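You operate a simulated robot arm through the tools that you are given. There is no shell and no other tool.

The job below is to be done with a simulated robot arm. You get a single attempt, and the scene is never put back.

TASK
Put things in order on the top of the white table. At the end: the blue probe is on the silver valve plate; two of the flare nuts from the top of the white table are on the top of the tool table; the white fitting from the top of the white table is on the brown copper plate; whatever was shut is shut again. Leave all else as you found it, and nothing knocked over.
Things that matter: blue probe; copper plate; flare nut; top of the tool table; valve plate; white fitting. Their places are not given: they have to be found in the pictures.

It is judged by the outcome, as a careful person would: the job done as asked, and still so three seconds after it is handed in. It fails if anything else is knocked over, pushed out of place, dropped, spilled or broken.

THE ROBOT
A 7-joint arm with a two-finger parallel gripper, fixed in place. Base frame: the origin is at the foot of the arm, x ahead of it, y to its left, z up; the work surface is at about z = 0. Readings come in mm, rad, newtons and seconds.
With the tool pointing down near the work surface it reaches from about 240 to 620 mm from the base axis. Its first joint turns from -1.152 to 1.152 rad. Payload 2.6 kg.
The tool frame sits at the grasp point between the pads (the TCP): z along the fingers, y along the line on which they close. The tips reach 30 mm beyond it. The gripper opens to 94 mm. The fingers are 28 mm wide and 10 mm thick; the gripper's body (50 by 96 mm) begins 55 mm behind the TCP.
Orientation is that of the tool frame in the base frame, as a unit quaternion [w, x, y, z]. With the fingers straight down and closing along the base's y, the tool's x points along the base's -x, its y along +y and its z along -z.

THE INTERFACE
- The arm moves only by the tool play_rows. Its arguments are lists of equal length, an entry for each row: "linear": the shift along the base's x, y, z in units of 50 mm (1.0 is 50 mm), a list of three; "rot": the turn, a rotation vector about the base's x, y, z in units of 4 degrees (1.0 is 4 degrees), a list of three. In form: {"linear": [[dx, dy, dz], ...], "rot": [[wx, wy, wz], ...]}. A call has 1 to 20 rows; each row shifts and turns the commanded pose from where the row before left it. "hand" is the finger opening in mm, from 0 to 94, set as the call begins (left out, the last holds). A call with a number of a shift or a turn outside -1 to 1 is refused whole. Each row takes 0.2 s and may step no farther than 50 mm and 0.15 rad from the row before; otherwise, or with a gripper value out of range, the whole call is refused. A pose out of reach is approached as far as the arm can. The call stops where the force on the tool passes 40 N (or 10 N more than at its start, if that is more) or the arm is blocked; 0.2 s more then pass. Each finger travels about 72 mm/s and halts on what it meets, pressing with about 26 N; the grip force reading is that of the motor and also rises with nothing between the fingers. The clock runs only during rows and for 0.2 s after the last one: add rows that do not move to give the fingers time. It gives the time, the measured TCP pose, the force on the tool (base axes), the opening and the grip force at its end, in the units of the frame above (readings bear some noise), with the torque about the TCP (base axes, N m) and any sound that the robot's microphone picked up, and new pictures: "show" is both (left out), scene, wrist or none.
- Cameras (640 x 400 px; columns grow to the right, rows downward): "scene" is fixed at [47.8, 443.4, 559.9]; the picture's right is [-0.66, -0.76, 0.00], its down [-0.46, 0.39, -0.80] and it looks along [0.60, -0.52, -0.60] (base axes); focal length 363 px, centre (320, 200). "wrist" rides on the gripper at [76, 14, -102] in the tool frame; the picture's right is [-0.18, 0.98, 0.00], its down [-0.75, -0.14, -0.64] and it looks along [-0.63, -0.12, 0.77] (tool axes); focal length 243 px, centre (320, 200).
- probe_pixels(camera, pixels): there is no depth. For up to 12 entries [column, row, z] of the newest picture of that camera ("zoom" is the newest enlarged one), the place [x, y] in the base frame at which the ray of that pixel passes the height z, good to about 3 mm. No time passes.
- inspect(camera, box): a new picture of the part [left, top, right, bottom] of that camera's present view, enlarged. No time passes.
- close_job(): hands the job in; it is judged then, once.

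Open the gripper and draw the arm clear of the work before you hand the job in, unless the task says otherwise.

The tools are called by a JSON object that holds its "fn" and its "kwargs". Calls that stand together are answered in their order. play_rows: Moves the arm, as the interface text tells. Its arguments: {"type":"object","properties":{"linear":{"type":"array"},"rot":{"type":"array"},"hand":{"type":"number"},"show":{"type":"string","enum":["both","scene","wrist","none"]}},"required":["linear","rot"]} The other tools are called the same way: probe_pixels (camera, pixels) gives the place at which the rays of pixels pass given heights; inspect (camera, box) takes an enlarged picture of a part of a camera's view; close_job () hands the job in.

At the start:

```text
time: 0.0
tcp_pos: [417.8, 86.8, 324.8]
tcp_rot: [0.001, 0.001, 1.0, -0.001]
wrist_force: [-0.1, 0.5, 0.1]
ft_torque: [-0.04, 0.05, 0.02]
opening: 93.9
grasp_force: 0.1
```

scene: 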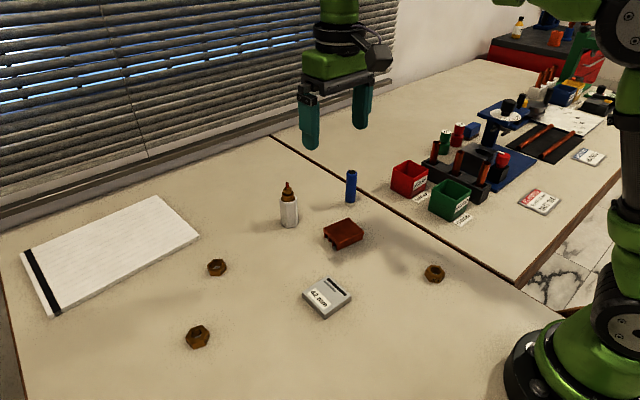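
wrist: 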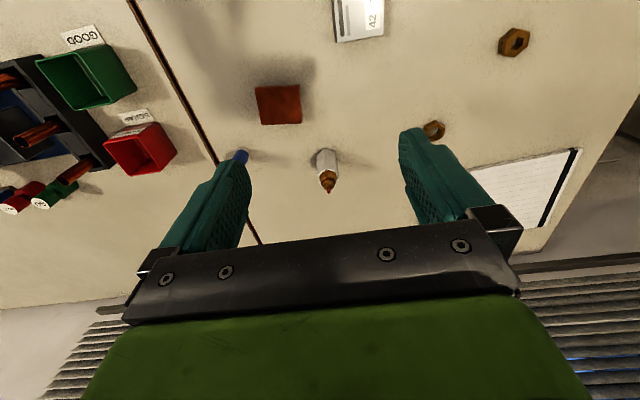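

The scene shows a brown block near (343,234), a silver plate near (327,297), a blue cylinder near (351,186), a white fitting near (289,207), and nuts at (217,267), (198,337) and (434,273). I'll enlarge these areas to identify them.

{"fn": "inspect", "kwargs": {"camera": "scene", "box": [260, 150, 460, 330]}}

{"fn": "inspect", "kwargs": {"camera": "scene", "box": [380, 80, 640, 250]}}

{"fn": "inspect", "kwargs": {"camera": "scene", "box": [0, 180, 260, 380]}}

{"fn": "inspect", "kwargs": {"camera": "wrist", "box": [0, 0, 320, 220]}}

{"fn": "inspect", "kwargs": {"camera": "scene", "box": [440, 0, 640, 140]}}

```text
2.22 times, centred on (360, 240) of scene
```

zoom: 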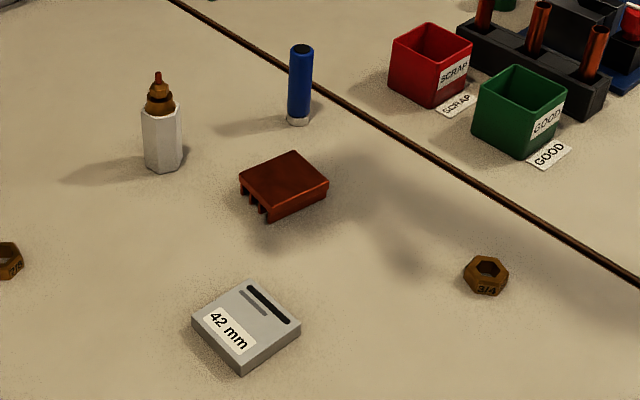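

```text
2.35 times, centred on (510, 165) of scene
```

zoom: 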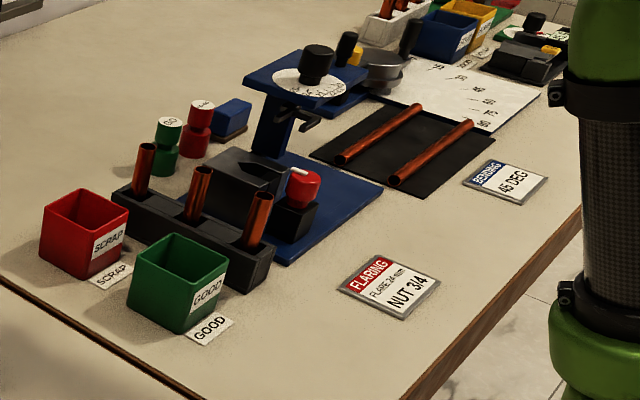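

```text
2.00 times, centred on (130, 280) of scene
```

zoom: 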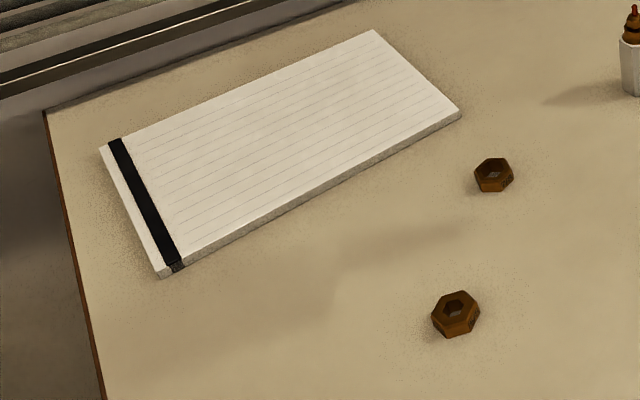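

```text
1.82 times, centred on (160, 110) of wrist
```

zoom: 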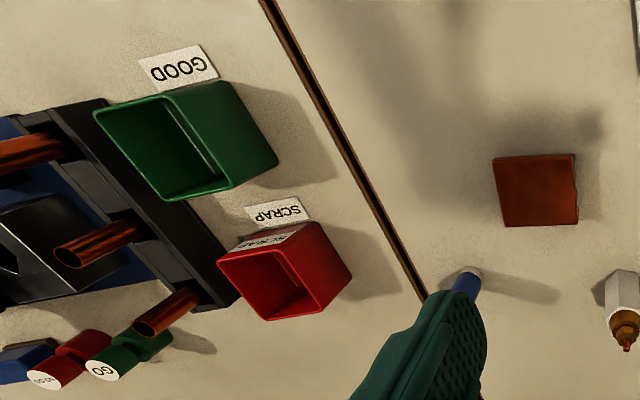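

```text
2.86 times, centred on (540, 70) of scene
```

zoom: 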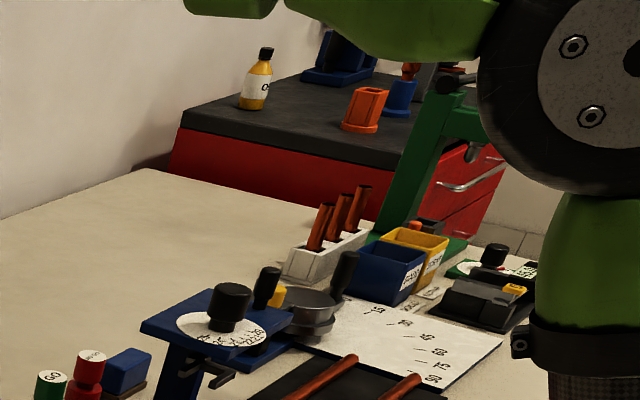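

Now I'll get base coordinates for the objects, using their bases at z=0 and tops at estimated heights.

{"fn": "probe_pixels", "kwargs": {"camera": "scene", "pixels": [[289, 225, 0], [287, 184, 80], [351, 202, 0], [351, 172, 60], [343, 234, 15], [327, 297, 10], [217, 270, 0], [198, 340, 0], [434, 276, 0], [270, 136, 0], [520, 287, 0], [409, 190, 0]]}}

{"fn": "probe_pixels", "kwargs": {"camera": "wrist", "pixels": [[328, 152, 0], [245, 155, 60], [278, 104, 20], [358, 18, 12], [433, 130, 10], [514, 41, 10], [130, 2, 0], [218, 165, 0]]}}

```text
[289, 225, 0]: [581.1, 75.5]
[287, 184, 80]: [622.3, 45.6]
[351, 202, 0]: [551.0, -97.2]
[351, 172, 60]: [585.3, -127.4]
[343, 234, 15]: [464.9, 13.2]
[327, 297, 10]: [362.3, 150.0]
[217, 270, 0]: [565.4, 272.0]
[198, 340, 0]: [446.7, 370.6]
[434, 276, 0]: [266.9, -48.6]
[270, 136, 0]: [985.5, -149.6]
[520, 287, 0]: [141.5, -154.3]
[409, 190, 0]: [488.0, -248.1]
```

```text
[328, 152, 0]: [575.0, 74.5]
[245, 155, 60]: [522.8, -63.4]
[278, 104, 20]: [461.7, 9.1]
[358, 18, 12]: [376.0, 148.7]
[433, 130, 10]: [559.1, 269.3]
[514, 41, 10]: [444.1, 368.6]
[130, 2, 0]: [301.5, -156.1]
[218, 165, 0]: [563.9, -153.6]
```

The probe base is near (551,-97), the fitting base near (578,75), and the table joint runs along y≈-153. Before moving, I'll zoom in on the plates, the fitting and the nuts to get their heights and orientations.

{"fn": "inspect", "kwargs": {"camera": "scene", "box": [265, 170, 345, 240]}}

{"fn": "inspect", "kwargs": {"camera": "scene", "box": [290, 205, 380, 325]}}

{"fn": "inspect", "kwargs": {"camera": "scene", "box": [170, 250, 250, 355]}}

{"fn": "inspect", "kwargs": {"camera": "scene", "box": [400, 240, 470, 300]}}

{"fn": "inspect", "kwargs": {"camera": "scene", "box": [325, 160, 385, 215]}}

{"fn": "inspect", "kwargs": {"camera": "wrist", "box": [230, 0, 560, 210]}}

```text
5.71 times, centred on (305, 205) of scene
```

zoom: 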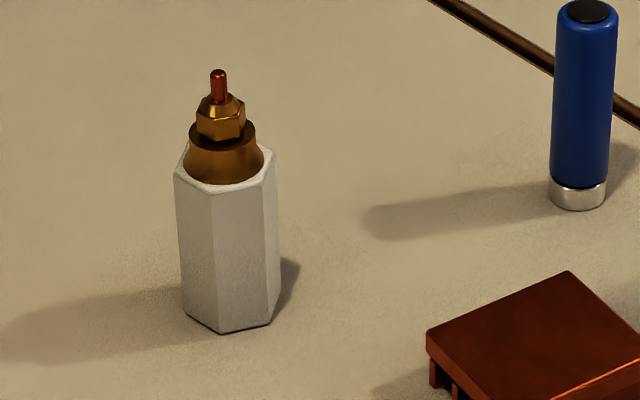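

```text
3.33 times, centred on (335, 265) of scene
```

zoom: 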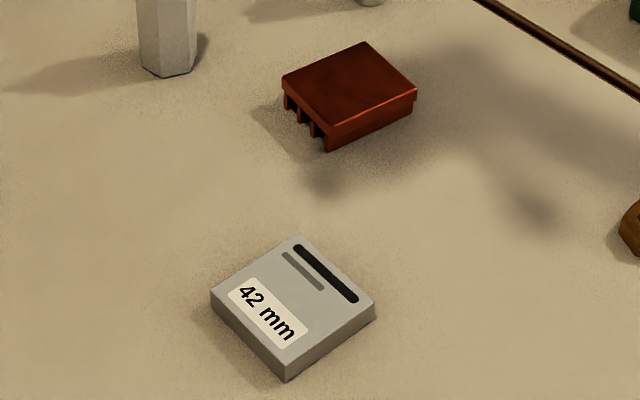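

```text
3.81 times, centred on (210, 302) of scene
```

zoom: 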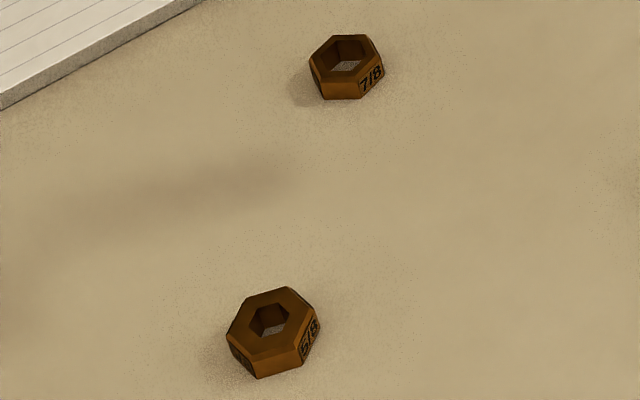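

```text
6.67 times, centred on (435, 270) of scene
```

zoom: 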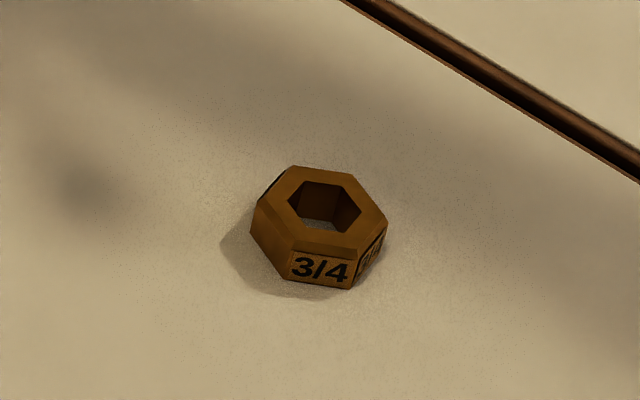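

```text
7.27 times, centred on (355, 188) of scene
```

zoom: 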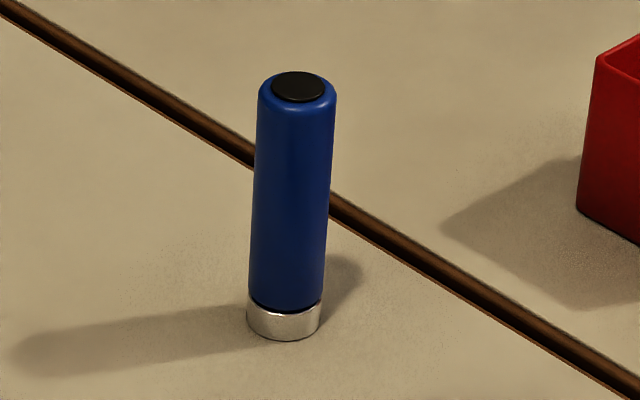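

```text
1.90 times, centred on (395, 105) of wrist
```

zoom: 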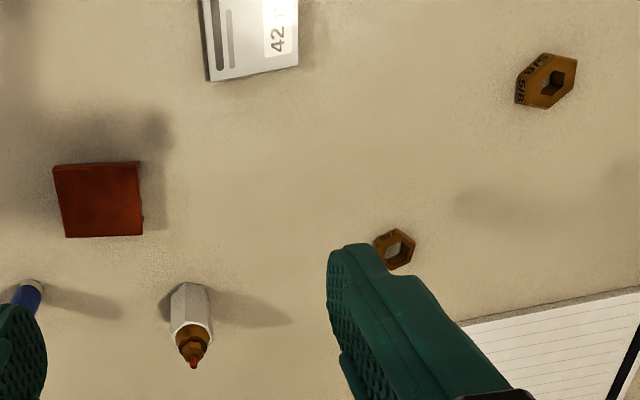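

I'll refine the estimates by probing specific zoom features against several heights from both cameras.

{"fn": "probe_pixels", "kwargs": {"camera": "wrist", "pixels": [[326.6, 148.7, 0], [328.2, 191, 110], [328.2, 191, 120], [327, 180, 75], [327, 180, 80], [304, 83, 20], [256, 87, 20], [259, 125, 20], [302, 123, 20]]}}

{"fn": "probe_pixels", "kwargs": {"camera": "scene", "pixels": [[289.2, 224.3, 0], [288.5, 198.9, 55], [288.5, 198.9, 60], [288.5, 198.9, 65], [287, 182.5, 100], [287, 182.5, 105], [287, 182.5, 110], [350.2, 204.5, 0], [350.8, 172, 75], [350.8, 172, 80], [350.8, 172, 85], [350.8, 172, 90]]}}

{"fn": "probe_pixels", "kwargs": {"camera": "scene", "pixels": [[344.5, 217.9, 20], [319.7, 228.7, 20], [335.9, 241.9, 20], [359.7, 232.8, 20], [323.6, 256, 10], [298.3, 291.5, 10], [320, 314.8, 10], [347.5, 294.5, 10], [433, 266, 15], [433, 266, 20], [434.5, 273.5, 0], [198, 330, 18]]}}

```text
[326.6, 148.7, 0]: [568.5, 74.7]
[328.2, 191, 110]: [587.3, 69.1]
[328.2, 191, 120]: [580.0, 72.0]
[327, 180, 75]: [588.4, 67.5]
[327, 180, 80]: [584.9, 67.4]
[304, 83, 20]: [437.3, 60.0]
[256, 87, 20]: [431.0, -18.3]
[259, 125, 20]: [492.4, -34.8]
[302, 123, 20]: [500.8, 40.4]
```

```text
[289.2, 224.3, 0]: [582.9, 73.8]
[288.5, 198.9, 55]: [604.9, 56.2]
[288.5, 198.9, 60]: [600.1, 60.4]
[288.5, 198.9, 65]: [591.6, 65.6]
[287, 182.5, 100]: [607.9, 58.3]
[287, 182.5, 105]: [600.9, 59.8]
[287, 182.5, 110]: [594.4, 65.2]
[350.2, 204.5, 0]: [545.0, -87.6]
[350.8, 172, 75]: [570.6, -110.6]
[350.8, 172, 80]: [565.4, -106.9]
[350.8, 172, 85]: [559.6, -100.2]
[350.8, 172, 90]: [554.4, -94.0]
```

```text
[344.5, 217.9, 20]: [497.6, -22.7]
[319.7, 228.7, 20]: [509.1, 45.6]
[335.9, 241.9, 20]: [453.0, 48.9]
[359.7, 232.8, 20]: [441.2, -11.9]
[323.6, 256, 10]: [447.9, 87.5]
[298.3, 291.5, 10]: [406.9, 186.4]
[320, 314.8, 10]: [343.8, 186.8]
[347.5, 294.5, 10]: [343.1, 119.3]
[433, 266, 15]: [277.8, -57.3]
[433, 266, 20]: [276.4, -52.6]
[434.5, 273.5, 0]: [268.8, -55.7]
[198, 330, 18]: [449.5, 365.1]
```

The fitting is centred near (585,72) with a body top around 73 mm and a tip around 115 mm. I'll move to a vantage point short of and above it for a close look from the wrist camera, staying well clear at z=200.

{"fn": "play_rows", "kwargs": {"linear": [[0.5, -0.07, -0.6], [0.5, -0.07, -0.6], [0.5, -0.07, -0.6], [0.5, -0.07, -0.6], [0, 0, 0]], "rot": [[0, 0, 0], [0, 0, 0], [0, 0, 0], [0, 0, 0], [0, 0, 0]], "hand": 80}}

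```text
time: 1.2
tcp_pos: [518.6, 73.7, 204.4]
tcp_rot: [0.0, 0.0, 1.0, 0.0]
wrist_force: [-1.1, 0.5, -0.4]
ft_torque: [0.0, 0.0, -0.01]
opening: 79.9
grasp_force: 0.0
```

scene: 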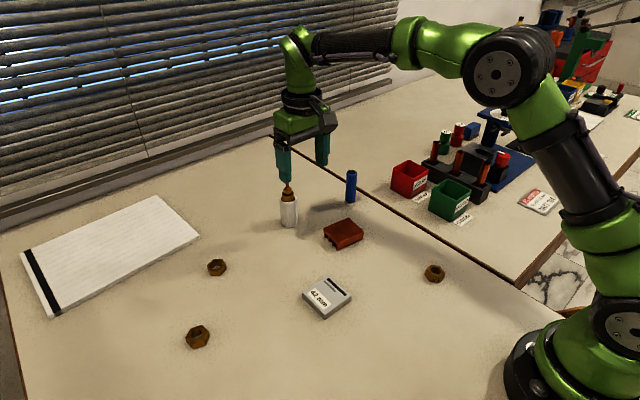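
wrist: 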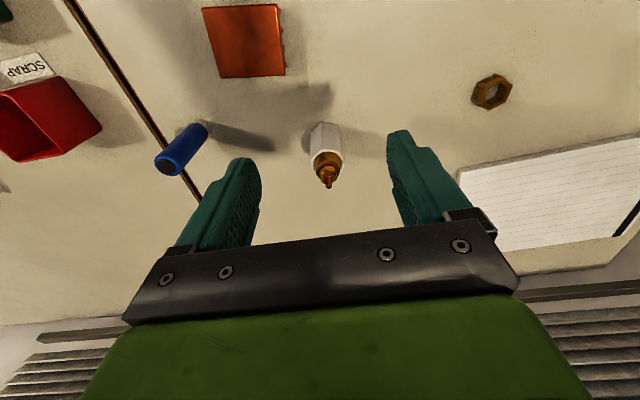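

The fitting is now at wrist (324,155) and the copper plate at (245,41). I'll zoom in on both.

{"fn": "inspect", "kwargs": {"camera": "wrist", "box": [285, 105, 365, 205]}}

{"fn": "probe_pixels", "kwargs": {"camera": "wrist", "pixels": [[202, 10, 22], [278, 4, 22], [285, 75, 22], [213, 77, 22], [322, 122, 0], [328, 184, 110], [328, 184, 115], [325, 150, 70], [325, 150, 75], [185, 130, 0], [168, 166, 85], [168, 166, 90]]}}

{"fn": "inspect", "kwargs": {"camera": "wrist", "box": [180, 0, 320, 100]}}

```text
4.00 times, centred on (325, 155) of wrist
```

zoom: 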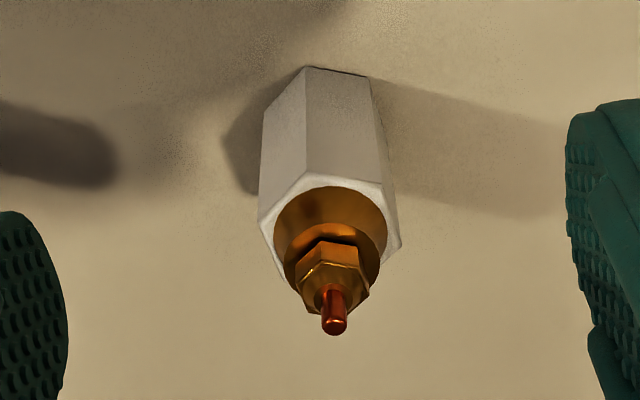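

```text
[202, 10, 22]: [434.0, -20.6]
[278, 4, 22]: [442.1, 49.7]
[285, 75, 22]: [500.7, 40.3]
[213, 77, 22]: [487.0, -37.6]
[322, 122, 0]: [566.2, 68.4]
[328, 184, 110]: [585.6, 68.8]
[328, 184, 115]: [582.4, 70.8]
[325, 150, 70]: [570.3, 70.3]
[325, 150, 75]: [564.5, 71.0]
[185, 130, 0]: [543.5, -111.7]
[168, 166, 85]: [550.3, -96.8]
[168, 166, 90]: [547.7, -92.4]
```

```text
4.00 times, centred on (250, 50) of wrist
```

zoom: 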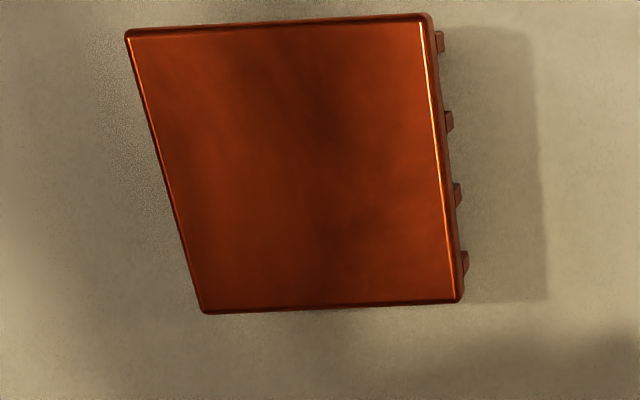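

The copper plate spans about (434..500, -37..50), is roughly 60x70 mm and is centred near (466,8). I'll zoom on the fitting once more and probe its hex vertices for the flat orientation.

{"fn": "inspect", "kwargs": {"camera": "wrist", "box": [285, 105, 365, 205]}}

{"fn": "probe_pixels", "kwargs": {"camera": "zoom", "pixels": [[306, 67, 0], [369, 77, 0], [262, 115, 0], [258, 220, 70], [309, 172, 70], [383, 183, 70], [401, 246, 70], [333, 330, 112], [258, 220, 75], [309, 172, 75], [383, 183, 75], [401, 246, 75]]}}

```text
4.00 times, centred on (325, 155) of wrist
```

zoom: 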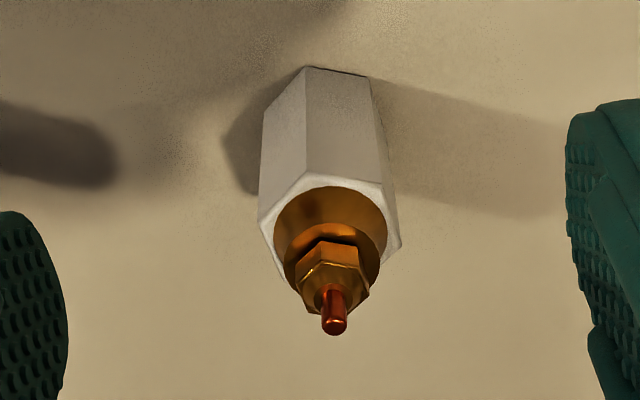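

```text
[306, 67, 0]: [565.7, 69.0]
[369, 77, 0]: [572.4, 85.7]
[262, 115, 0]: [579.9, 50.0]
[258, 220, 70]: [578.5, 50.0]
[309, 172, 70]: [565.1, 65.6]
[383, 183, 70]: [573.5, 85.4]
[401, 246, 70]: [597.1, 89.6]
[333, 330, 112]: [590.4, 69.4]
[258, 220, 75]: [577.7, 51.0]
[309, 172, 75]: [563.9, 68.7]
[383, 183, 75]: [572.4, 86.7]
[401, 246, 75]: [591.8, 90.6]
```

The vertices put the hex centre at about (587,70) with flats normal to about 98°, so I'll turn the gripper +8.4° about z and move above it at z≈165 to check alignment.

{"fn": "play_rows", "kwargs": {"linear": [[0.461, -0.019, 0], [0.461, -0.019, 0], [0.462, -0.018, 0], [0, 0, -0.4], [0, 0, 0]], "rot": [[0, 0, 0.7], [0, 0, 0.7], [0, 0, 0.7], [0, 0, 0], [0, 0, 0]]}}

```text
time: 2.4
tcp_pos: [589.1, 69.3, 183.7]
tcp_rot: [0.0, -0.074, 0.997, 0.0]
wrist_force: [-0.5, 0.0, 0.0]
ft_torque: [0.0, 0.03, 0.0]
opening: 80.0
grasp_force: 0.0
```

scene: 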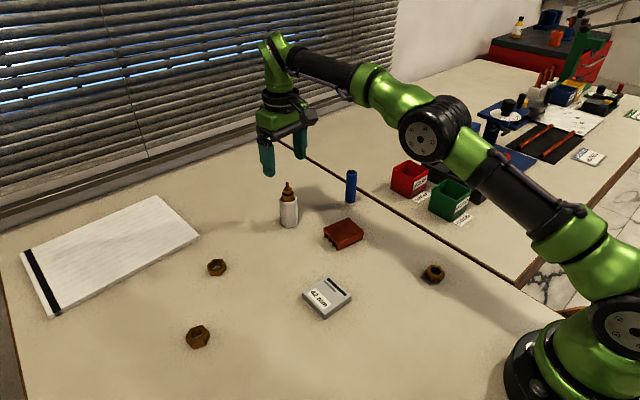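
wrist: 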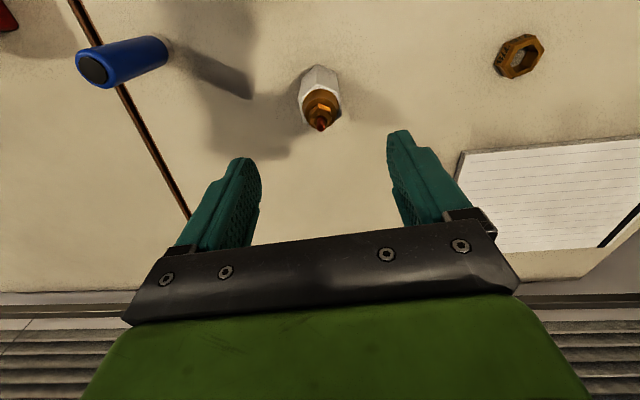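

The tip is at wrist (320,128), where the tool axis should be (expected row ~131), so I'm centred. I'll descend to z≈65.

{"fn": "play_rows", "kwargs": {"linear": [[0, 0, -0.6], [0, 0, -0.6], [0, 0, -0.6], [0, 0, -0.4], [0, 0, -0.2], [0, 0, 0]], "rot": [[0, 0, 0], [0, 0, 0], [0, 0, 0], [0, 0, 0], [0, 0, 0], [0, 0, 0]]}}

```text
time: 3.8
tcp_pos: [587.3, 71.1, 65.9]
tcp_rot: [-0.001, -0.073, 0.997, 0.0]
wrist_force: [0.1, -0.2, 0.9]
ft_torque: [0.01, 0.04, 0.03]
opening: 80.2
grasp_force: 0.1
```

scene: 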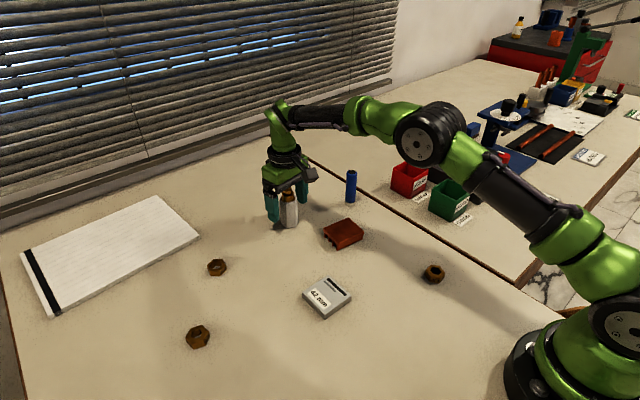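
wrist: 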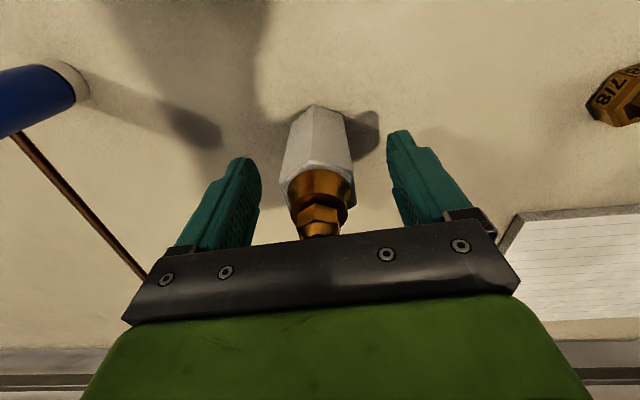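

The fitting sits centred between the fingers at wrist (319,165). I'll close the gripper on it.

{"fn": "play_rows", "kwargs": {"linear": [[0, 0, 0], [0, 0, 0], [0, 0, 0], [0, 0, 0], [0, 0, 0]], "rot": [[0, 0, 0], [0, 0, 0], [0, 0, 0], [0, 0, 0], [0, 0, 0]], "hand": 0, "show": "wrist"}}

```text
time: 5.0
tcp_pos: [586.4, 71.0, 65.4]
tcp_rot: [0.001, -0.073, 0.997, 0.0]
wrist_force: [1.1, 0.1, 0.0]
ft_torque: [0.07, -0.07, 0.0]
opening: 40.0
grasp_force: 25.8
```

wrist: 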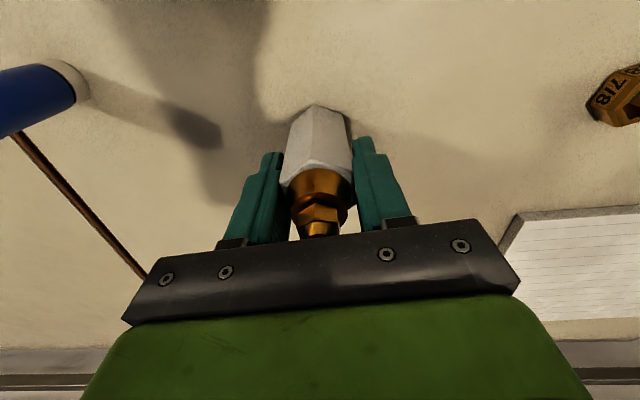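

The grip holds at 40 mm with 26 N. I'll lift straight up slowly.

{"fn": "play_rows", "kwargs": {"linear": [[0, 0, 0.2], [0, 0, 0.4], [0, 0, 0.6], [0, 0, 0.6], [0, 0, 0.2], [0, 0, 0]], "rot": [[0, 0, 0], [0, 0, 0], [0, 0, 0], [0, 0, 0], [0, 0, 0], [0, 0, 0]]}}

```text
time: 6.4
tcp_pos: [587.1, 70.2, 164.5]
tcp_rot: [0.0, -0.074, 0.997, 0.001]
wrist_force: [-0.1, -0.7, -3.3]
ft_torque: [0.04, -0.02, 0.03]
opening: 39.8
grasp_force: 25.5
```

scene: 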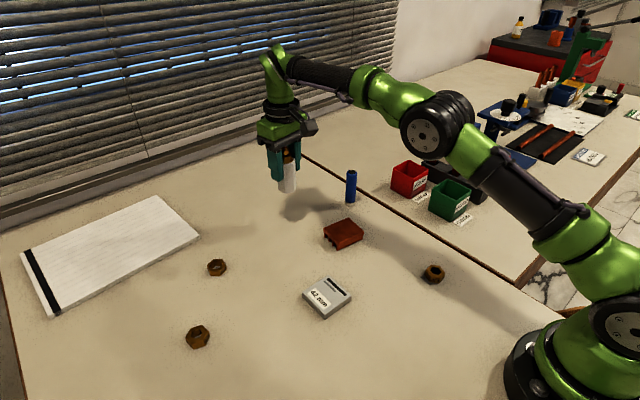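
wrist: 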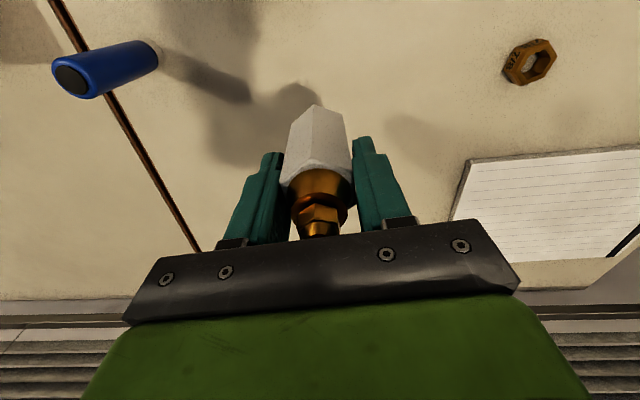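

The fitting is held upright with its bottom at z≈100. I'll carry it to a spot just short of the copper plate to see the plate more closely.

{"fn": "play_rows", "kwargs": {"linear": [[-0.5, -0.248, 0], [-0.6, -0.248, 0], [-0.6, -0.248, 0], [-0.6, -0.248, 0], [-0.6, -0.248, 0], [0, 0, 0]], "rot": [[0, 0, 0], [0, 0, 0], [0, 0, 0], [0, 0, 0], [0, 0, 0], [0, 0, 0]]}}

```text
time: 7.8
tcp_pos: [439.9, 9.5, 165.8]
tcp_rot: [0.0, -0.073, 0.997, 0.0]
wrist_force: [0.8, 0.1, -3.5]
ft_torque: [0.02, 0.01, -0.01]
opening: 39.7
grasp_force: 26.0
```

scene: 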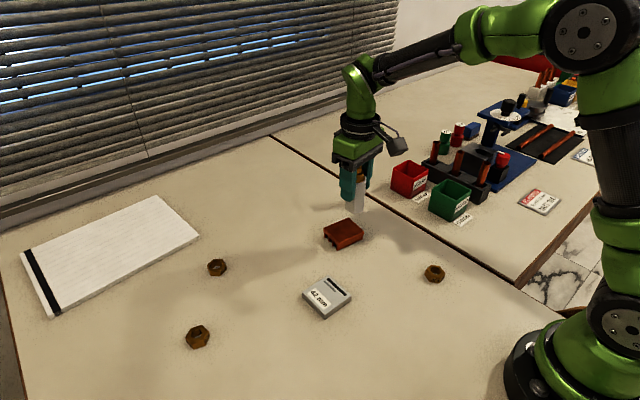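
wrist: 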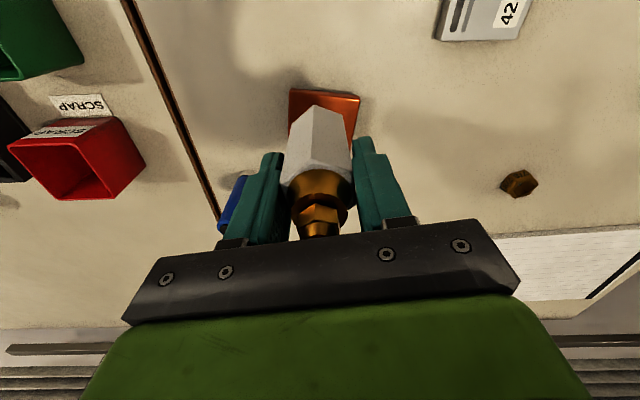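

The copper plate's near edge shows at wrist (289,90)–(360,97) behind the held fitting. I'll zoom and probe its corners.

{"fn": "inspect", "kwargs": {"camera": "wrist", "box": [270, 70, 380, 160]}}

{"fn": "inspect", "kwargs": {"camera": "scene", "box": [305, 180, 385, 260]}}

{"fn": "probe_pixels", "kwargs": {"camera": "wrist", "pixels": [[289, 90, 18], [360, 97, 18], [289, 90, 24], [360, 97, 24]]}}

```text
4.44 times, centred on (325, 115) of wrist
```

zoom: 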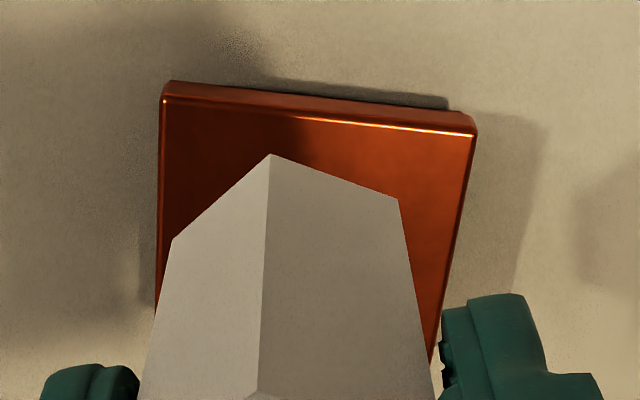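

```text
5.00 times, centred on (345, 220) of scene
```

zoom: 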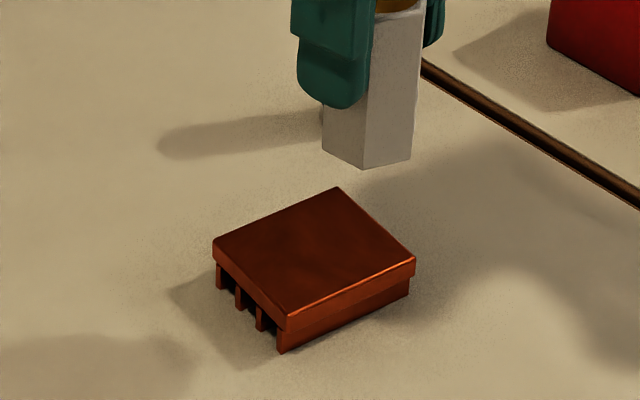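

```text
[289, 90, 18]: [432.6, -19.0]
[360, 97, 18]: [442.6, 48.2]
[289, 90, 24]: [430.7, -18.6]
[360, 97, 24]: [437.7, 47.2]
```

I'll probe the plate's top corners and bottom corner from this scene zoom (re-inspecting to make it the newest).

{"fn": "inspect", "kwargs": {"camera": "scene", "box": [305, 180, 385, 260]}}

{"fn": "probe_pixels", "kwargs": {"camera": "zoom", "pixels": [[280, 353, 0], [287, 317, 16], [287, 317, 20], [287, 317, 24], [415, 260, 20], [338, 188, 20], [213, 240, 20], [409, 292, 0], [218, 287, 0]]}}

```text
5.00 times, centred on (345, 220) of scene
```

zoom: 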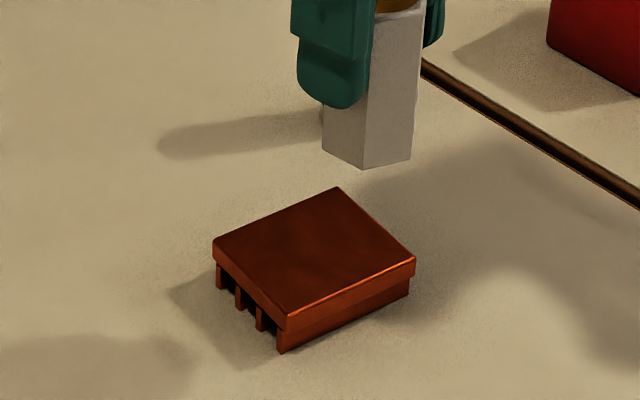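

```text
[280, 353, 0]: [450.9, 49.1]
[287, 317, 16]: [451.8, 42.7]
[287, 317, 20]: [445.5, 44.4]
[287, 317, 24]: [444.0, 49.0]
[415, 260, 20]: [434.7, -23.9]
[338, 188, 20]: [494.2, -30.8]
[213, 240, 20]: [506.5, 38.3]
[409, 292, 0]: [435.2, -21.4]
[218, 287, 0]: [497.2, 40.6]
```

The plate centre is about (468,7.5) with its top around z=20. I'll move over it and lower to about 8 mm above expected contact.

{"fn": "play_rows", "kwargs": {"linear": [[0.26, -0.01, 0], [0.26, 0, 0], [0, 0, -0.4], [0, 0, -0.5], [0, 0, -0.4], [0, 0, -0.15], [0, 0, 0]], "rot": [[0, 0, 0], [0, 0, 0], [0, 0, 0], [0, 0, 0], [0, 0, 0], [0, 0, 0], [0, 0, 0]]}}

```text
time: 9.4
tcp_pos: [468.5, 8.9, 92.7]
tcp_rot: [0.0, -0.073, 0.997, 0.0]
wrist_force: [0.2, 0.2, -4.2]
ft_torque: [-0.03, 0.01, 0.0]
opening: 40.1
grasp_force: 25.7
```

scene: 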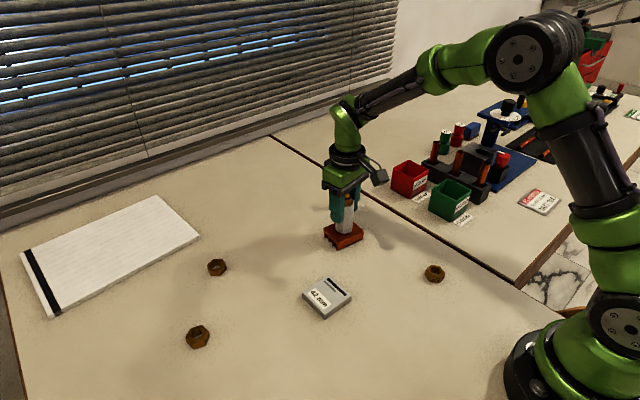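
wrist: 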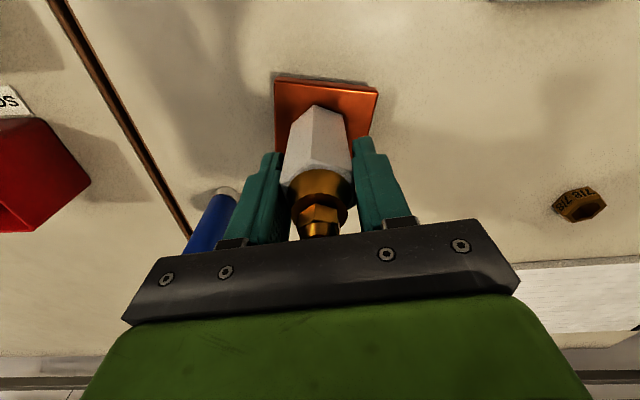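

The fitting hovers over the plate. I'll zoom to check the gap and centring.

{"fn": "inspect", "kwargs": {"camera": "scene", "box": [305, 180, 385, 260]}}

{"fn": "inspect", "kwargs": {"camera": "wrist", "box": [260, 60, 390, 170]}}

```text
5.00 times, centred on (345, 220) of scene
```

zoom: 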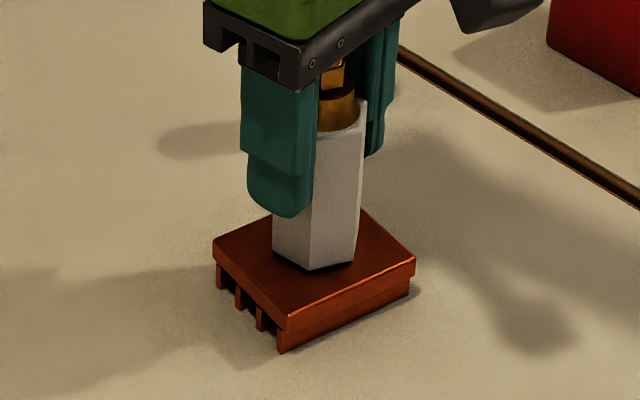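

```text
3.64 times, centred on (325, 115) of wrist
```

zoom: 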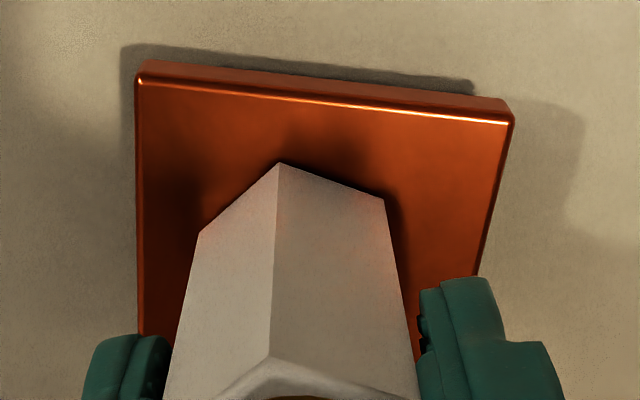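

It is centred on the plate. I'll lower gently in small steps and watch the force.

{"fn": "play_rows", "kwargs": {"linear": [[0, 0, -0.05], [0, 0, -0.04], [0, 0, -0.03], [0, 0, 0]], "rot": [[0, 0, 0], [0, 0, 0], [0, 0, 0], [0, 0, 0]]}}

```text
time: 10.4
tcp_pos: [469.2, 8.6, 88.1]
tcp_rot: [0.003, -0.073, 0.997, 0.0]
wrist_force: [3.4, 2.5, 20.1]
ft_torque: [0.0, 0.09, -0.03]
opening: 40.1
grasp_force: 26.1
```

scene: 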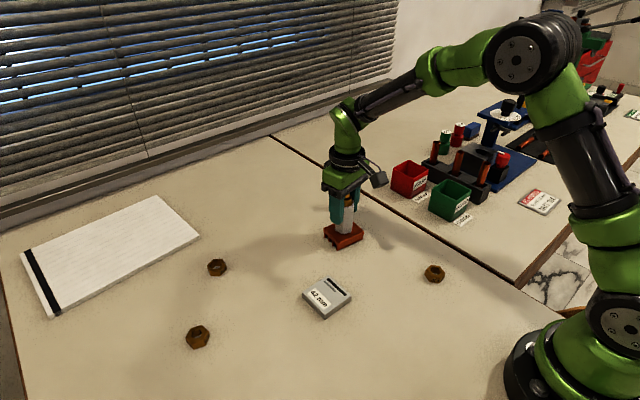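
wrist: 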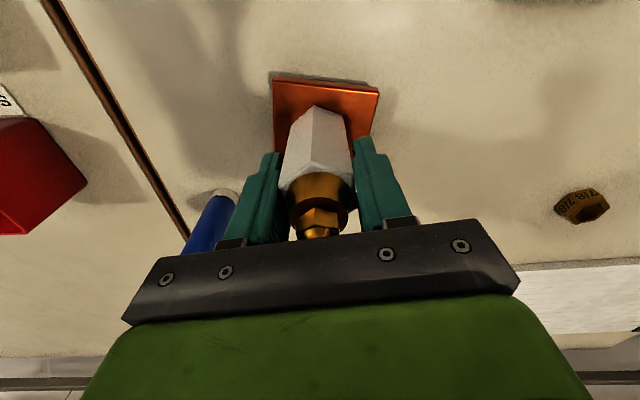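

Contact made (force rose to +20 N) at TCP z≈88. I'll ease up about 1.5 mm to unload before opening.

{"fn": "play_rows", "kwargs": {"linear": [[0, 0, 0.025], [0, 0, 0]], "rot": [[0, 0, 0], [0, 0, 0]], "show": "none"}}

```text
time: 11.0
tcp_pos: [468.7, 7.7, 87.3]
tcp_rot: [0.002, -0.073, 0.997, 0.0]
wrist_force: [5.4, 2.5, 13.7]
ft_torque: [-0.01, -0.28, -0.01]
opening: 40.3
grasp_force: 25.8
```

Still 14 N of contact; I'll ease up slightly more.

{"fn": "play_rows", "kwargs": {"linear": [[0, 0, 0.015], [0, 0, 0]], "rot": [[0, 0, 0], [0, 0, 0]], "show": "none"}}

```text
time: 11.6
tcp_pos: [466.9, 7.0, 87.3]
tcp_rot: [-0.001, -0.074, 0.997, 0.0]
wrist_force: [3.7, 1.7, 7.0]
ft_torque: [0.04, -0.42, 0.0]
opening: 40.2
grasp_force: 25.9
```

Load is nearly zero; I'll ease another 0.5 mm and then open the fingers to 60 mm.

{"fn": "play_rows", "kwargs": {"linear": [[0, 0, 0.01], [0, 0, 0]], "rot": [[0, 0, 0], [0, 0, 0]], "show": "none"}}

{"fn": "play_rows", "kwargs": {"linear": [[0, 0, 0], [0, 0, 0], [0, 0, 0]], "rot": [[0, 0, 0], [0, 0, 0], [0, 0, 0]], "hand": 62}}

```text
time: 12.2
tcp_pos: [467.3, 8.1, 87.8]
tcp_rot: [-0.001, -0.072, 0.997, 0.001]
wrist_force: [0.5, -0.5, 3.4]
ft_torque: [-0.04, -0.18, 0.04]
opening: 40.2
grasp_force: 25.6
```

```text
time: 13.0
tcp_pos: [468.7, 8.3, 87.1]
tcp_rot: [0.001, -0.073, 0.997, 0.001]
wrist_force: [0.2, -0.2, -0.8]
ft_torque: [0.01, 0.03, 0.04]
opening: 61.9
grasp_force: 0.1
```

scene: 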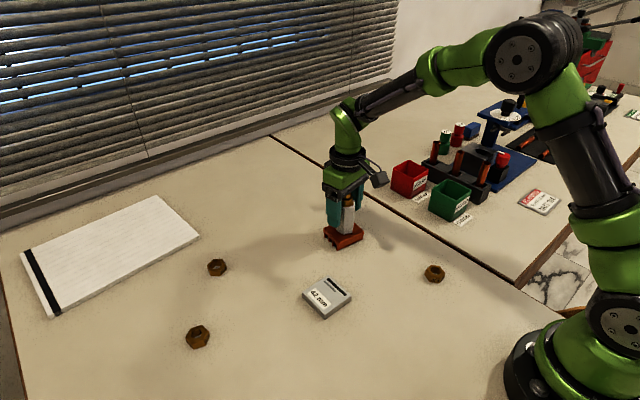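
wrist: 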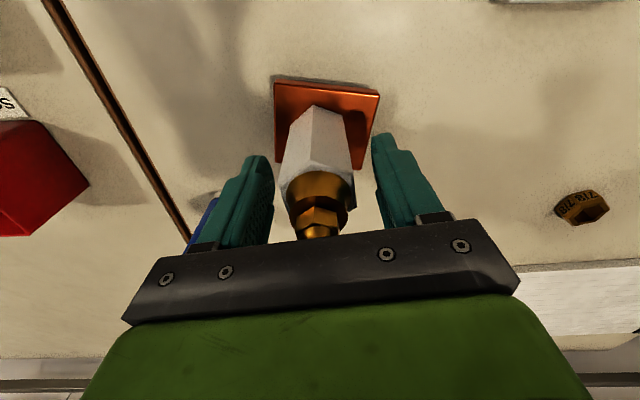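

The fitting stands released on the plate. I'll raise the gripper straight up to z≈210 to clear it.

{"fn": "play_rows", "kwargs": {"linear": [[0, 0, 0.3], [0, 0, 0.5], [0, 0, 0.6], [0, 0, 0.6], [0, 0, 0.5], [0, 0, 0]], "rot": [[0, 0, 0], [0, 0, 0], [0, 0, 0], [0, 0, 0], [0, 0, 0], [0, 0, 0]]}}

```text
time: 14.4
tcp_pos: [468.9, 7.7, 214.0]
tcp_rot: [0.0, -0.073, 0.997, 0.0]
wrist_force: [0.5, 0.8, 0.5]
ft_torque: [-0.01, -0.02, 0.03]
opening: 62.1
grasp_force: 0.0
```

scene: 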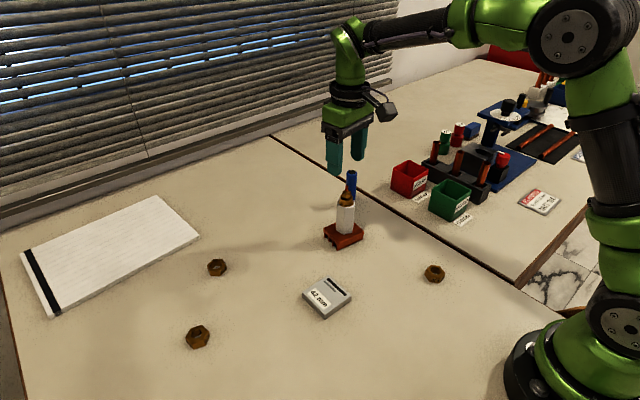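
wrist: 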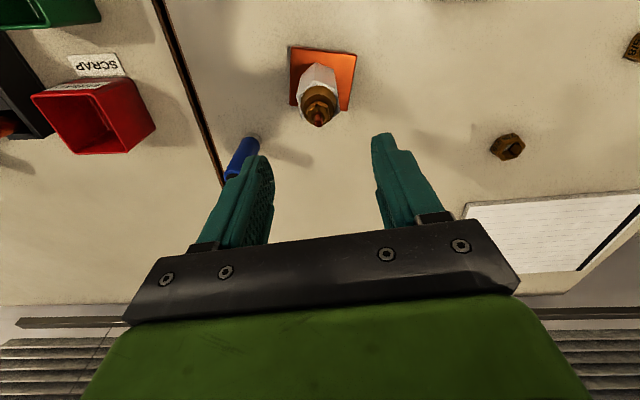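

The fitting stands upright near the plate's centre. Next, the probe: I'll move toward it at height, turning the gripper back to 0°, to view it.

{"fn": "play_rows", "kwargs": {"linear": [[0.34, -0.68, 0], [0.34, -0.68, 0], [0.34, -0.68, 0], [0, 0, 0]], "rot": [[0, 0, -0.7], [0, 0, -0.7], [0, 0, -0.7], [0, 0, 0]], "hand": 60}}

```text
time: 15.4
tcp_pos: [518.0, -95.9, 214.8]
tcp_rot: [0.0, 0.0, 1.0, -0.001]
wrist_force: [-0.2, 0.2, -0.7]
ft_torque: [0.01, 0.0, 0.01]
opening: 60.1
grasp_force: 0.1
```

scene: 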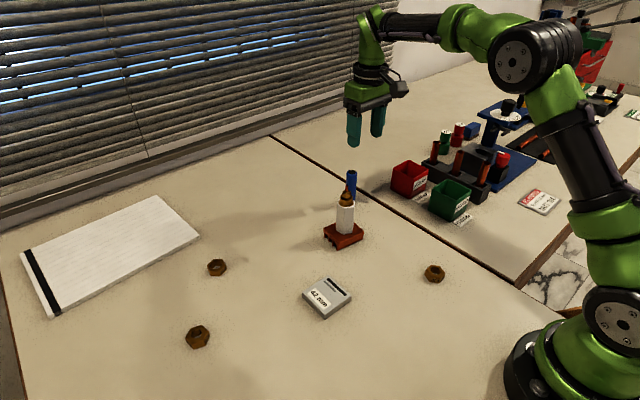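
wrist: 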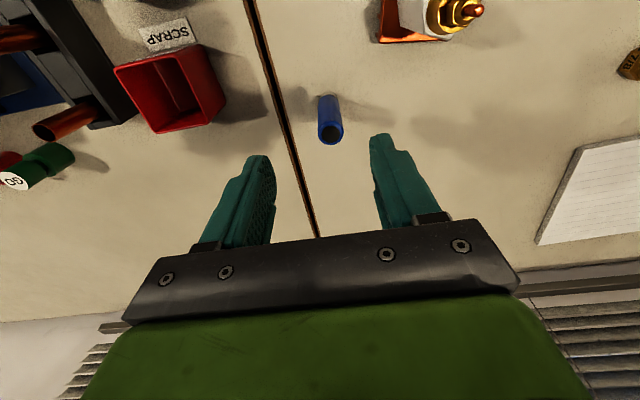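

{"fn": "inspect", "kwargs": {"camera": "wrist", "box": [290, 80, 370, 160]}}

{"fn": "probe_pixels", "kwargs": {"camera": "wrist", "pixels": [[332, 131, 80], [332, 131, 85], [332, 131, 90], [329, 99, 0], [326, 96, 0], [200, 70, 0], [250, 0, 0], [315, 235, 0], [115, 68, 40], [225, 105, 40], [170, 132, 40], [205, 45, 40]]}}

```text
5.00 times, centred on (330, 120) of wrist
```

zoom: 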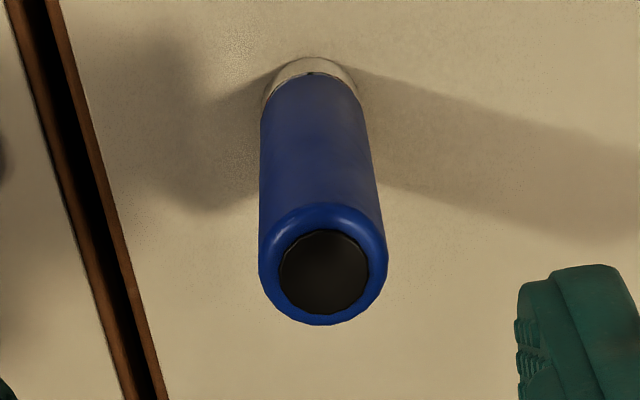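

```text
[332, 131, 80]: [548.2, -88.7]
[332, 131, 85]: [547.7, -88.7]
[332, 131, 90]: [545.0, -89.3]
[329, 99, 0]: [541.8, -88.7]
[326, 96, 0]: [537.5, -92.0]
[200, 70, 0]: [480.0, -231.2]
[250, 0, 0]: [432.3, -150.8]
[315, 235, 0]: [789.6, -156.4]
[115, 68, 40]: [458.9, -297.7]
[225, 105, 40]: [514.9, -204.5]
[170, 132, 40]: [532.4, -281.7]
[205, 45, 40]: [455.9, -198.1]
```

The probe's cap is at zoom (323,272) and its near base edge at (312,58), with a diameter around 25 mm. I'll probe these points for its centre.

{"fn": "inspect", "kwargs": {"camera": "wrist", "box": [290, 80, 370, 160]}}

{"fn": "probe_pixels", "kwargs": {"camera": "zoom", "pixels": [[323, 272, 80], [323, 272, 85], [323, 272, 90], [312, 58, 0], [264, 100, 0], [357, 95, 0], [259, 260, 85], [388, 260, 85], [323, 325, 85], [323, 203, 85]]}}

```text
5.00 times, centred on (330, 120) of wrist
```

zoom: 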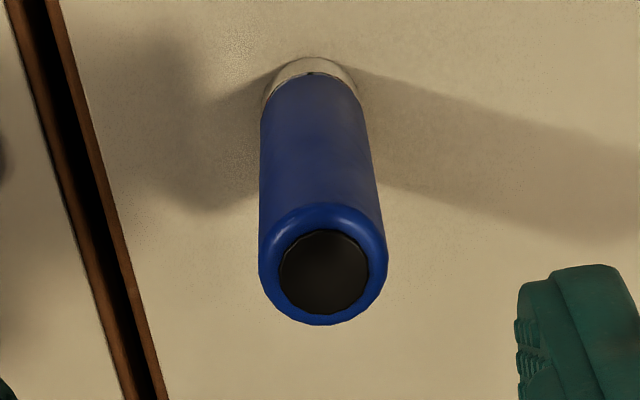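

```text
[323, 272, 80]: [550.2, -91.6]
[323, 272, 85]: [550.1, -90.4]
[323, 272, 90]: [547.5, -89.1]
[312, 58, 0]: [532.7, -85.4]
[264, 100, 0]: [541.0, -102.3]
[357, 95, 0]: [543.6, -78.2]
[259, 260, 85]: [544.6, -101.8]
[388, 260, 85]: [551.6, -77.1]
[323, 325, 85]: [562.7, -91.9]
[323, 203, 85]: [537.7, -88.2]
```

The probe's centre is about (548,-90), so I'll align over it and descend partway to check.

{"fn": "play_rows", "kwargs": {"linear": [[0.29, 0.045, 0], [0.29, 0.045, 0], [0, 0, -0.6], [0, 0, -0.6], [0, 0, -0.3], [0, 0, 0]], "rot": [[0, 0, 0], [0, 0, 0], [0, 0, 0], [0, 0, 0], [0, 0, 0], [0, 0, 0]]}}

```text
time: 16.8
tcp_pos: [547.3, -89.7, 138.4]
tcp_rot: [0.001, -0.001, 1.0, 0.0]
wrist_force: [0.5, -0.5, 0.1]
ft_torque: [0.01, -0.02, -0.02]
opening: 59.8
grasp_force: 0.1
```

scene: 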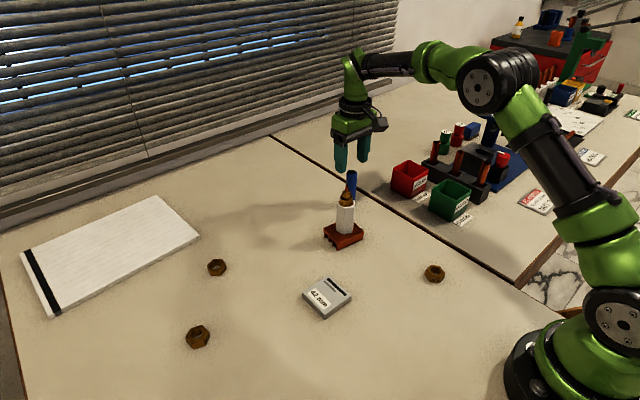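
wrist: 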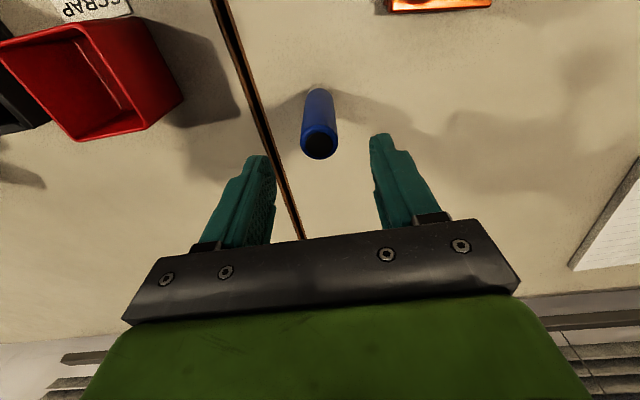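

The probe cap at wrist (319,146) lies on the tool axis (expected row ~144). I'll descend to z≈46 with the camera and body clear of the fitting.

{"fn": "play_rows", "kwargs": {"linear": [[0, 0, -0.5], [0, 0, -0.6], [0, 0, -0.5], [0, 0, -0.256], [0, 0, 0]], "rot": [[0, 0, 0], [0, 0, 0], [0, 0, 0], [0, 0, 0], [0, 0, 0]]}}

```text
time: 18.0
tcp_pos: [546.6, -90.0, 45.7]
tcp_rot: [0.001, 0.0, 1.0, 0.0]
wrist_force: [-0.2, 0.8, -0.2]
ft_torque: [0.0, -0.03, -0.01]
opening: 59.8
grasp_force: 0.1
```

scene: 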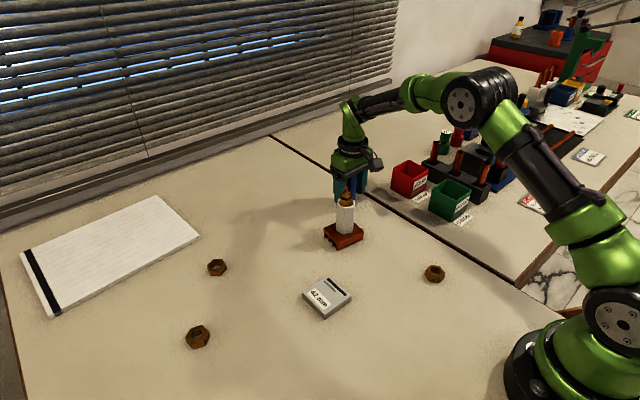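
wrist: 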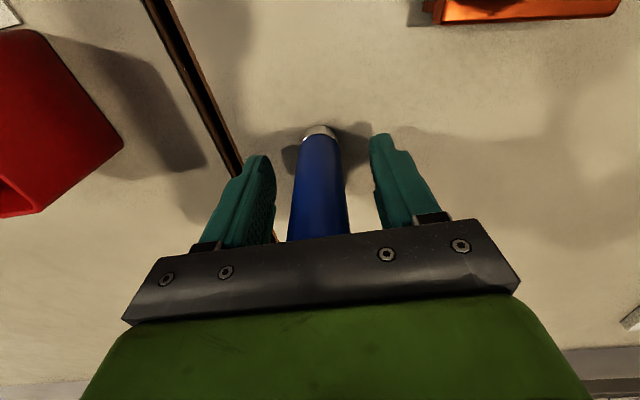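

The probe stands between the fingers at wrist (319,190). I'll close on it.

{"fn": "play_rows", "kwargs": {"linear": [[0, 0, 0], [0, 0, 0], [0, 0, 0], [0, 0, 0]], "rot": [[0, 0, 0], [0, 0, 0], [0, 0, 0], [0, 0, 0]], "hand": 0, "show": "wrist"}}

```text
time: 19.0
tcp_pos: [548.0, -89.8, 46.2]
tcp_rot: [0.0, 0.0, 1.0, 0.0]
wrist_force: [-0.6, 0.2, -0.7]
ft_torque: [0.08, 0.0, -0.02]
opening: 24.9
grasp_force: 25.9
```

wrist: 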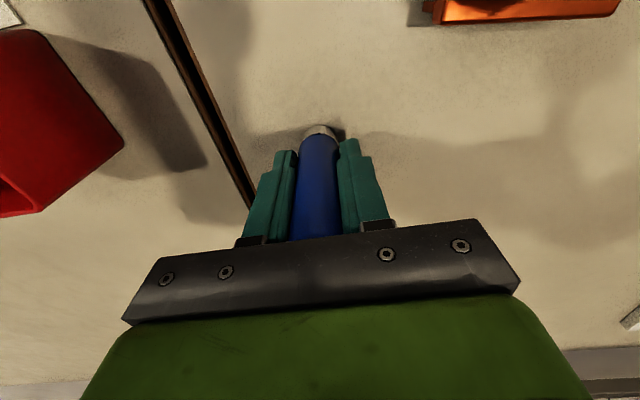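

Grip is firm at 24.9 mm. I'll lift straight up to z≈216, so the probe's foot is well above the fitting's tip (135).

{"fn": "play_rows", "kwargs": {"linear": [[0, 0, 0.2], [0, 0, 0.5], [0, 0, 0.7], [0, 0, 0.8], [0, 0, 0.8], [0, 0, 0.4], [0, 0, 0]], "rot": [[0, 0, 0], [0, 0, 0], [0, 0, 0], [0, 0, 0], [0, 0, 0], [0, 0, 0], [0, 0, 0]], "show": "both"}}

```text
time: 20.6
tcp_pos: [550.6, -88.3, 214.0]
tcp_rot: [0.0, 0.0, 1.0, 0.0]
wrist_force: [-0.4, -0.3, -1.3]
ft_torque: [-0.01, 0.0, 0.02]
opening: 25.4
grasp_force: 25.9
```

scene: 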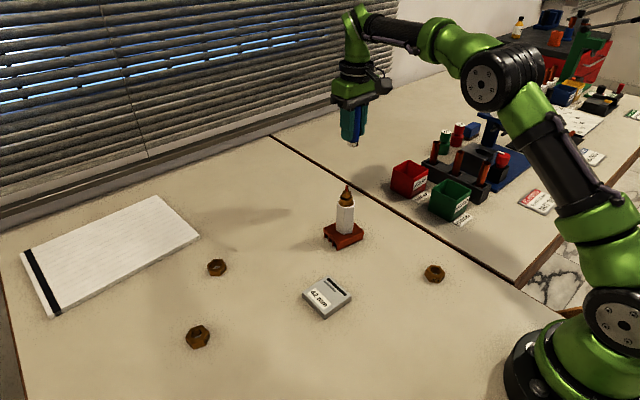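
wrist: 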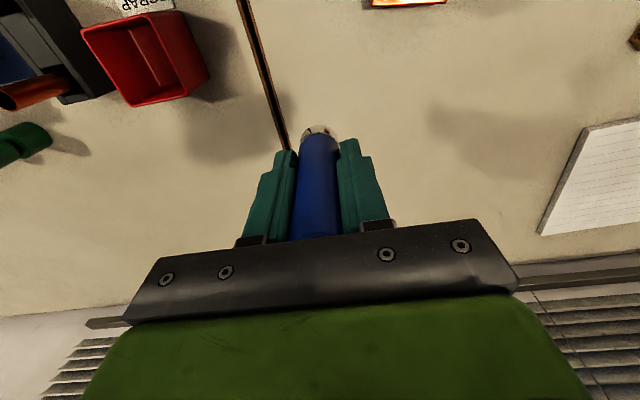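

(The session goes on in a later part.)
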